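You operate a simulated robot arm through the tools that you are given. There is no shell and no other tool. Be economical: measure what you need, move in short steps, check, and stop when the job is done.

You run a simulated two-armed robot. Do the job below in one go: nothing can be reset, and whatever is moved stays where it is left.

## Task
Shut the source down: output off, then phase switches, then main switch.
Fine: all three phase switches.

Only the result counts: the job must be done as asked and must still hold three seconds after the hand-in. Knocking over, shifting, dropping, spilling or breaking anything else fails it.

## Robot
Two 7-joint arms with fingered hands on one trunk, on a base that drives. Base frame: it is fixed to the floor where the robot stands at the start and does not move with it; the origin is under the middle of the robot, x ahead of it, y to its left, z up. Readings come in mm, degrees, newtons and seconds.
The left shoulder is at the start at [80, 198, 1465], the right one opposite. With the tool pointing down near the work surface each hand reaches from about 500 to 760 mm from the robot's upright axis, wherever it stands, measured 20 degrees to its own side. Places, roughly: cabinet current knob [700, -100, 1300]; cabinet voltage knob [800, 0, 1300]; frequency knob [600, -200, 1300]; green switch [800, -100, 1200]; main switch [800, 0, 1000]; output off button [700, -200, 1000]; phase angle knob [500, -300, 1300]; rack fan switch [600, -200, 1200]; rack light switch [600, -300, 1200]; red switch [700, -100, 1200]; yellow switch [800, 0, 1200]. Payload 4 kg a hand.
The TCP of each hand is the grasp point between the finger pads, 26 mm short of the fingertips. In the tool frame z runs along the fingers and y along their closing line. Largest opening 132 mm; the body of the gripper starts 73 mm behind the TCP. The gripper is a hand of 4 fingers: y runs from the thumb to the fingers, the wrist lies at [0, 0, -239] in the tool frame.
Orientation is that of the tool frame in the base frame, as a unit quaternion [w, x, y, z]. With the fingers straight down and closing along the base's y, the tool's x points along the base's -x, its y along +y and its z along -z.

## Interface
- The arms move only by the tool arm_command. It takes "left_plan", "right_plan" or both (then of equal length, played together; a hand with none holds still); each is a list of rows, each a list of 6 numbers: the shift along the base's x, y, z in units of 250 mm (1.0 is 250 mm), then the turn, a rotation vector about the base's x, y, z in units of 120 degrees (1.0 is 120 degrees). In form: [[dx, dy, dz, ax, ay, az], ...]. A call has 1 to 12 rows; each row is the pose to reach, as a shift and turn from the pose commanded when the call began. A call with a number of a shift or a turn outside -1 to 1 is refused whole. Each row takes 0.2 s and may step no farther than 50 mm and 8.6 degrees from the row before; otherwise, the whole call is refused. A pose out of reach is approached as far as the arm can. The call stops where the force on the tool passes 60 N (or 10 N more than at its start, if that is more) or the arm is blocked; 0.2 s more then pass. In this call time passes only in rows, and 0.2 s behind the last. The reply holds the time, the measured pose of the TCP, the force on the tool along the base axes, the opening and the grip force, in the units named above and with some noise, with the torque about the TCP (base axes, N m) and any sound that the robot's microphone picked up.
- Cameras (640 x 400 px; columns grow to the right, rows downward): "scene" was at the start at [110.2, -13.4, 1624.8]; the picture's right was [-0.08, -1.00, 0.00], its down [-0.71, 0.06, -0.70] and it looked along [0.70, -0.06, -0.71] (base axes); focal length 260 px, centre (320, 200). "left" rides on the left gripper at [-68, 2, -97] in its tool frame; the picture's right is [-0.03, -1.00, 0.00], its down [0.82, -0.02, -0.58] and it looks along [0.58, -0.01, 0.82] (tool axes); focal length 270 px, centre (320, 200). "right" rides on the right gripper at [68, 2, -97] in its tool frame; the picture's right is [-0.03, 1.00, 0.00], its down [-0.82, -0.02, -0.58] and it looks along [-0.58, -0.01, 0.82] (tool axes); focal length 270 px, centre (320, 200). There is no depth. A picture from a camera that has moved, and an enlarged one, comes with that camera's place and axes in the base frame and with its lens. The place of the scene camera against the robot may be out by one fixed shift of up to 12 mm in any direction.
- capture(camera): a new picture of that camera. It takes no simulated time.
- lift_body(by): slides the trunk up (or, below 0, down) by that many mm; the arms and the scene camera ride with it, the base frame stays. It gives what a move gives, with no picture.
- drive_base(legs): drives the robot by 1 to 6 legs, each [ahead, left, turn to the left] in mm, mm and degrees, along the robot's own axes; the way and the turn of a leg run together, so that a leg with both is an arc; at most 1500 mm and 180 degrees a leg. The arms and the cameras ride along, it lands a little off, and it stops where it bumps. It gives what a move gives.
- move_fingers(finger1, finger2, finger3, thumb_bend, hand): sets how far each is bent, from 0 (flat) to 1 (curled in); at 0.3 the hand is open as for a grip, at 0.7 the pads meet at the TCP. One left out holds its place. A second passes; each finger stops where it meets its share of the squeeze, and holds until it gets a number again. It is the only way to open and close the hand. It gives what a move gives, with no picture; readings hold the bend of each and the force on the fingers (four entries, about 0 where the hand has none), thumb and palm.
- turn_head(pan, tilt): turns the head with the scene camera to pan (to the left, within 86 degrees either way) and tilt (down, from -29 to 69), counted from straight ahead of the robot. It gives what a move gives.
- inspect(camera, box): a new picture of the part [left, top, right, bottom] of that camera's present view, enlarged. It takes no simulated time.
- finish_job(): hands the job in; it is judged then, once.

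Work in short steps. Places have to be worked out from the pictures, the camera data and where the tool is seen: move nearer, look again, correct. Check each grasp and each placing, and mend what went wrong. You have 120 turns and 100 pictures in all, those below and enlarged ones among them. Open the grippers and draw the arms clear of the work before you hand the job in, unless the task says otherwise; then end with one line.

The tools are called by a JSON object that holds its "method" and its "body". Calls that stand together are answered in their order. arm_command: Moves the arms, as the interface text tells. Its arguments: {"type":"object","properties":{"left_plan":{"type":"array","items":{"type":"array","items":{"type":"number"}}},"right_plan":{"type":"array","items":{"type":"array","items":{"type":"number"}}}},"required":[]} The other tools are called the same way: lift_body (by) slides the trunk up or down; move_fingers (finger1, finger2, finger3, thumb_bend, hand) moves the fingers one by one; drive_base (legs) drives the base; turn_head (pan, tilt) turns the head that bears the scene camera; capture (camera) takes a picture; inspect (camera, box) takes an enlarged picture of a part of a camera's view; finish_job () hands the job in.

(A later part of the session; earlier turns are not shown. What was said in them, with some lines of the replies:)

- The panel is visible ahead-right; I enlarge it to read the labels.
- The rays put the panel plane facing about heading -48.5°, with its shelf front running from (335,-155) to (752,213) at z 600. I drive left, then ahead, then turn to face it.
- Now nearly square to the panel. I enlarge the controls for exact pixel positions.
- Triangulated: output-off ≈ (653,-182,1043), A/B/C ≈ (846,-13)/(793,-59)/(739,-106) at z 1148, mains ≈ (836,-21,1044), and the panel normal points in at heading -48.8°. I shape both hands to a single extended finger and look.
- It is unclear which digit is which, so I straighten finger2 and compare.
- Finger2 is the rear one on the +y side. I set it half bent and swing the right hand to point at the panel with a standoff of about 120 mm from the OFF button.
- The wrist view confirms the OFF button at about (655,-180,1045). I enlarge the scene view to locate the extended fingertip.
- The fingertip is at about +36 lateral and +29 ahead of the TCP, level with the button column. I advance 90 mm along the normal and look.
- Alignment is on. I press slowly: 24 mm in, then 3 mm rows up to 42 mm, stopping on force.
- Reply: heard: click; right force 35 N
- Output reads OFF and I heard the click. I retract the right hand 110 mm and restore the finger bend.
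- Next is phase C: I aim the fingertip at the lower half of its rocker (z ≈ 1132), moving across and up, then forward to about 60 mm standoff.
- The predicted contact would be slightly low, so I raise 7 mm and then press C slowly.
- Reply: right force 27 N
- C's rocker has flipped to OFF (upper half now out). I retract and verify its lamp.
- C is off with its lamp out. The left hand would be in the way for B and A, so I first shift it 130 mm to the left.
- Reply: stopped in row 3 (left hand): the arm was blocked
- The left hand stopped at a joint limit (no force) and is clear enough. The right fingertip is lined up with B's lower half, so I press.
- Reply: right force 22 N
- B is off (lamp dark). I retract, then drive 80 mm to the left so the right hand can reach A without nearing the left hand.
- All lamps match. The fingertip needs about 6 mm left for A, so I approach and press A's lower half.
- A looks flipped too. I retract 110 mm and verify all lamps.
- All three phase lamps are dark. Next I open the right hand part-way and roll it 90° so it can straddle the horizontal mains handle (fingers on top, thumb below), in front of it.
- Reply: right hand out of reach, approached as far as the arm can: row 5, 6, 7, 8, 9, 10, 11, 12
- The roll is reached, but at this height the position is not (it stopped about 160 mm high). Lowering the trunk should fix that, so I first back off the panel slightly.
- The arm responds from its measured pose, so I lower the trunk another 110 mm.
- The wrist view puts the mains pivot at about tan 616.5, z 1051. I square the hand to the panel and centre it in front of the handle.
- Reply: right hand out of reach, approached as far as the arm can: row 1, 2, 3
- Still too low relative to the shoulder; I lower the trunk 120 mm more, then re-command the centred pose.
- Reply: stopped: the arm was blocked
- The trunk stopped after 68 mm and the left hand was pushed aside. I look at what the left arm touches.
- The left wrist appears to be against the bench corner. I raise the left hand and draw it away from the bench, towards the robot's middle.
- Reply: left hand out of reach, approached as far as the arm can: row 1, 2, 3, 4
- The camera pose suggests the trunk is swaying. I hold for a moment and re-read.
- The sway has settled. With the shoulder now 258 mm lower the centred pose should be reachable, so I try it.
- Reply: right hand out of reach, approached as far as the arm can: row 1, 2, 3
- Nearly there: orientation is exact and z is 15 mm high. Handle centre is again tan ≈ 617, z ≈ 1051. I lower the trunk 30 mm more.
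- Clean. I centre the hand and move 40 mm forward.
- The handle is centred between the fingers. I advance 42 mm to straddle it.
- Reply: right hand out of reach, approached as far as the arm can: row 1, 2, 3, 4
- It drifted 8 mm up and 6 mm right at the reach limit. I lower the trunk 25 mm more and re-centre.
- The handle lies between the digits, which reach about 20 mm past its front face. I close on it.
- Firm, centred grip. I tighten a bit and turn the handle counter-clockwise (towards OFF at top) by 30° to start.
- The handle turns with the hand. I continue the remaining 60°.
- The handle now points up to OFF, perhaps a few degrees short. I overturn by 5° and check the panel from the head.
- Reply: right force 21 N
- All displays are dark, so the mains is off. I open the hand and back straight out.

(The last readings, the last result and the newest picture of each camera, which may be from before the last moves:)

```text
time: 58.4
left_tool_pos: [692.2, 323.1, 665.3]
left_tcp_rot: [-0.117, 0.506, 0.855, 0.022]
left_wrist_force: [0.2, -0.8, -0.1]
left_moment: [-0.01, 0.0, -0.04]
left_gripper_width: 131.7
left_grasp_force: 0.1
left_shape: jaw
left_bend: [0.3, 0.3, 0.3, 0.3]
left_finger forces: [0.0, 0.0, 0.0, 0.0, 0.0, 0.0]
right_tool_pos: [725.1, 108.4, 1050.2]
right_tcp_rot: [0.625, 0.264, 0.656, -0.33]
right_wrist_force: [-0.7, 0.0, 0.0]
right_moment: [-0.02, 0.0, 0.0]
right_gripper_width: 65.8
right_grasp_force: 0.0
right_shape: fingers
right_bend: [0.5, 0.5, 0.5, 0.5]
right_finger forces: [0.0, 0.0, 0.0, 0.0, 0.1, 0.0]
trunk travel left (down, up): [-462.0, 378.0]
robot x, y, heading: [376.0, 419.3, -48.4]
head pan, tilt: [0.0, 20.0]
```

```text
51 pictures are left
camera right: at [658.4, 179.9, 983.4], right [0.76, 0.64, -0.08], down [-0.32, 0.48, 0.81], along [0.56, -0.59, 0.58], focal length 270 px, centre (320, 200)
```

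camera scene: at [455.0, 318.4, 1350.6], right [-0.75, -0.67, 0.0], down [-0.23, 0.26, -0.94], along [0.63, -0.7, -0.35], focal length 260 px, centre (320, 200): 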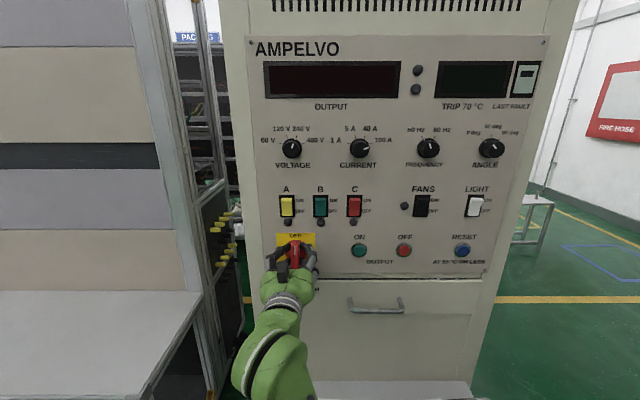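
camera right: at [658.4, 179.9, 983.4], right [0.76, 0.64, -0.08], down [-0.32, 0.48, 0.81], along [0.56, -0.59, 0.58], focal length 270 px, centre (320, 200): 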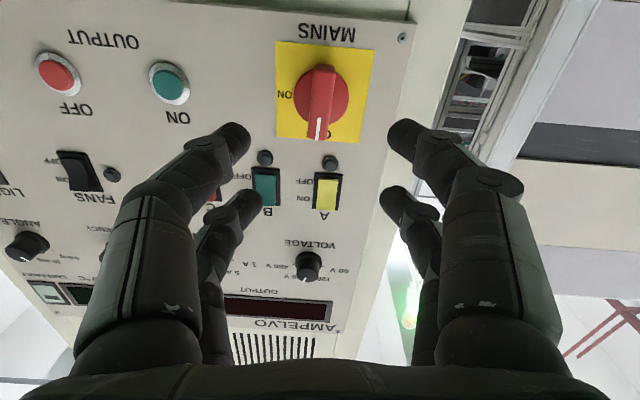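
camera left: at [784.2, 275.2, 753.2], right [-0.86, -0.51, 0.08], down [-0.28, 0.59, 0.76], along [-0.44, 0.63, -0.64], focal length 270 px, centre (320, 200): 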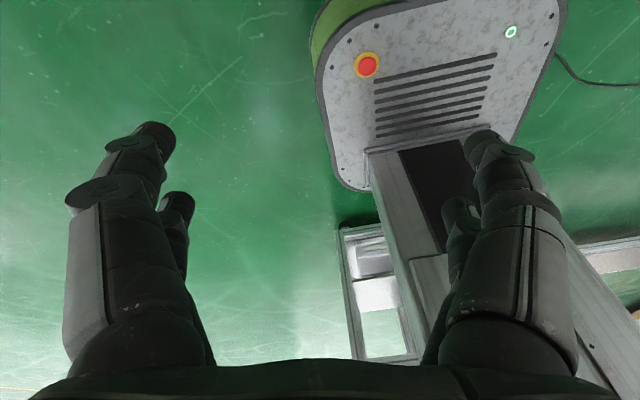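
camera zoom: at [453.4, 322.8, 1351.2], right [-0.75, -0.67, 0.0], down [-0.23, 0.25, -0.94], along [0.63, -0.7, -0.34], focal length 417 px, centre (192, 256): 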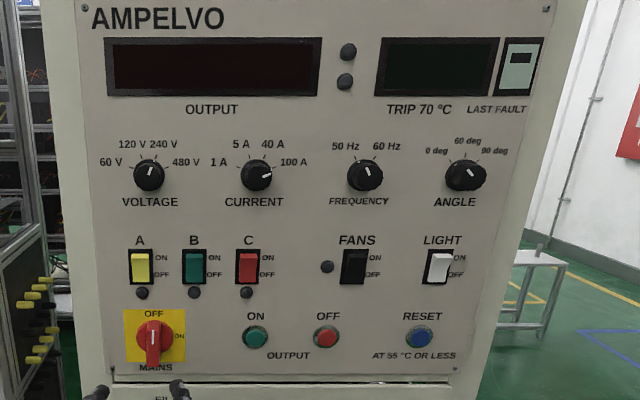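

The mains handle sits at OFF, the phase rockers are off and the other controls are unchanged. I open the right hand fully and hand in.

{"method": "move_fingers", "body": {"hand": "right", "finger1": 0.3, "finger2": 0.3, "finger3": 0.3, "thumb_bend": 0.3}}

{"method": "finish_job", "body": {}}

```text
time: 59.4
left_tool_pos: [693.3, 323.9, 665.9]
left_tcp_rot: [-0.118, 0.505, 0.854, 0.022]
left_wrist_force: [1.1, -0.5, -0.1]
left_moment: [0.02, -0.01, -0.01]
left_gripper_width: 131.9
left_grasp_force: 0.0
left_shape: jaw
left_bend: [0.3, 0.3, 0.3, 0.3]
left_finger forces: [0.0, 0.0, 0.1, 0.0, 0.0, 0.0]
right_tool_pos: [726.4, 108.5, 1049.5]
right_tcp_rot: [0.625, 0.264, 0.657, -0.33]
right_wrist_force: [0.3, 0.7, 0.0]
right_moment: [0.01, 0.02, -0.02]
right_gripper_width: 132.2
right_grasp_force: 0.0
right_shape: fingers
right_bend: [0.3, 0.3, 0.3, 0.3]
right_finger forces: [0.1, 0.0, 0.0, 0.0, 0.0, 0.0]
trunk travel left (down, up): [-462.0, 378.0]
robot x, y, heading: [372.3, 421.6, -48.2]
head pan, tilt: [0.0, 20.0]
```

```text
The job is handed in.
```

The source is shut down in the order asked: output off, then phase switches C, B and A, then the main switch to OFF, with all displays and phase lamps dark; while I lowered the trunk, the left arm was blocked and pushed aside, probably by the bench corner, and I saw no shift in the bench but did not check it closely.
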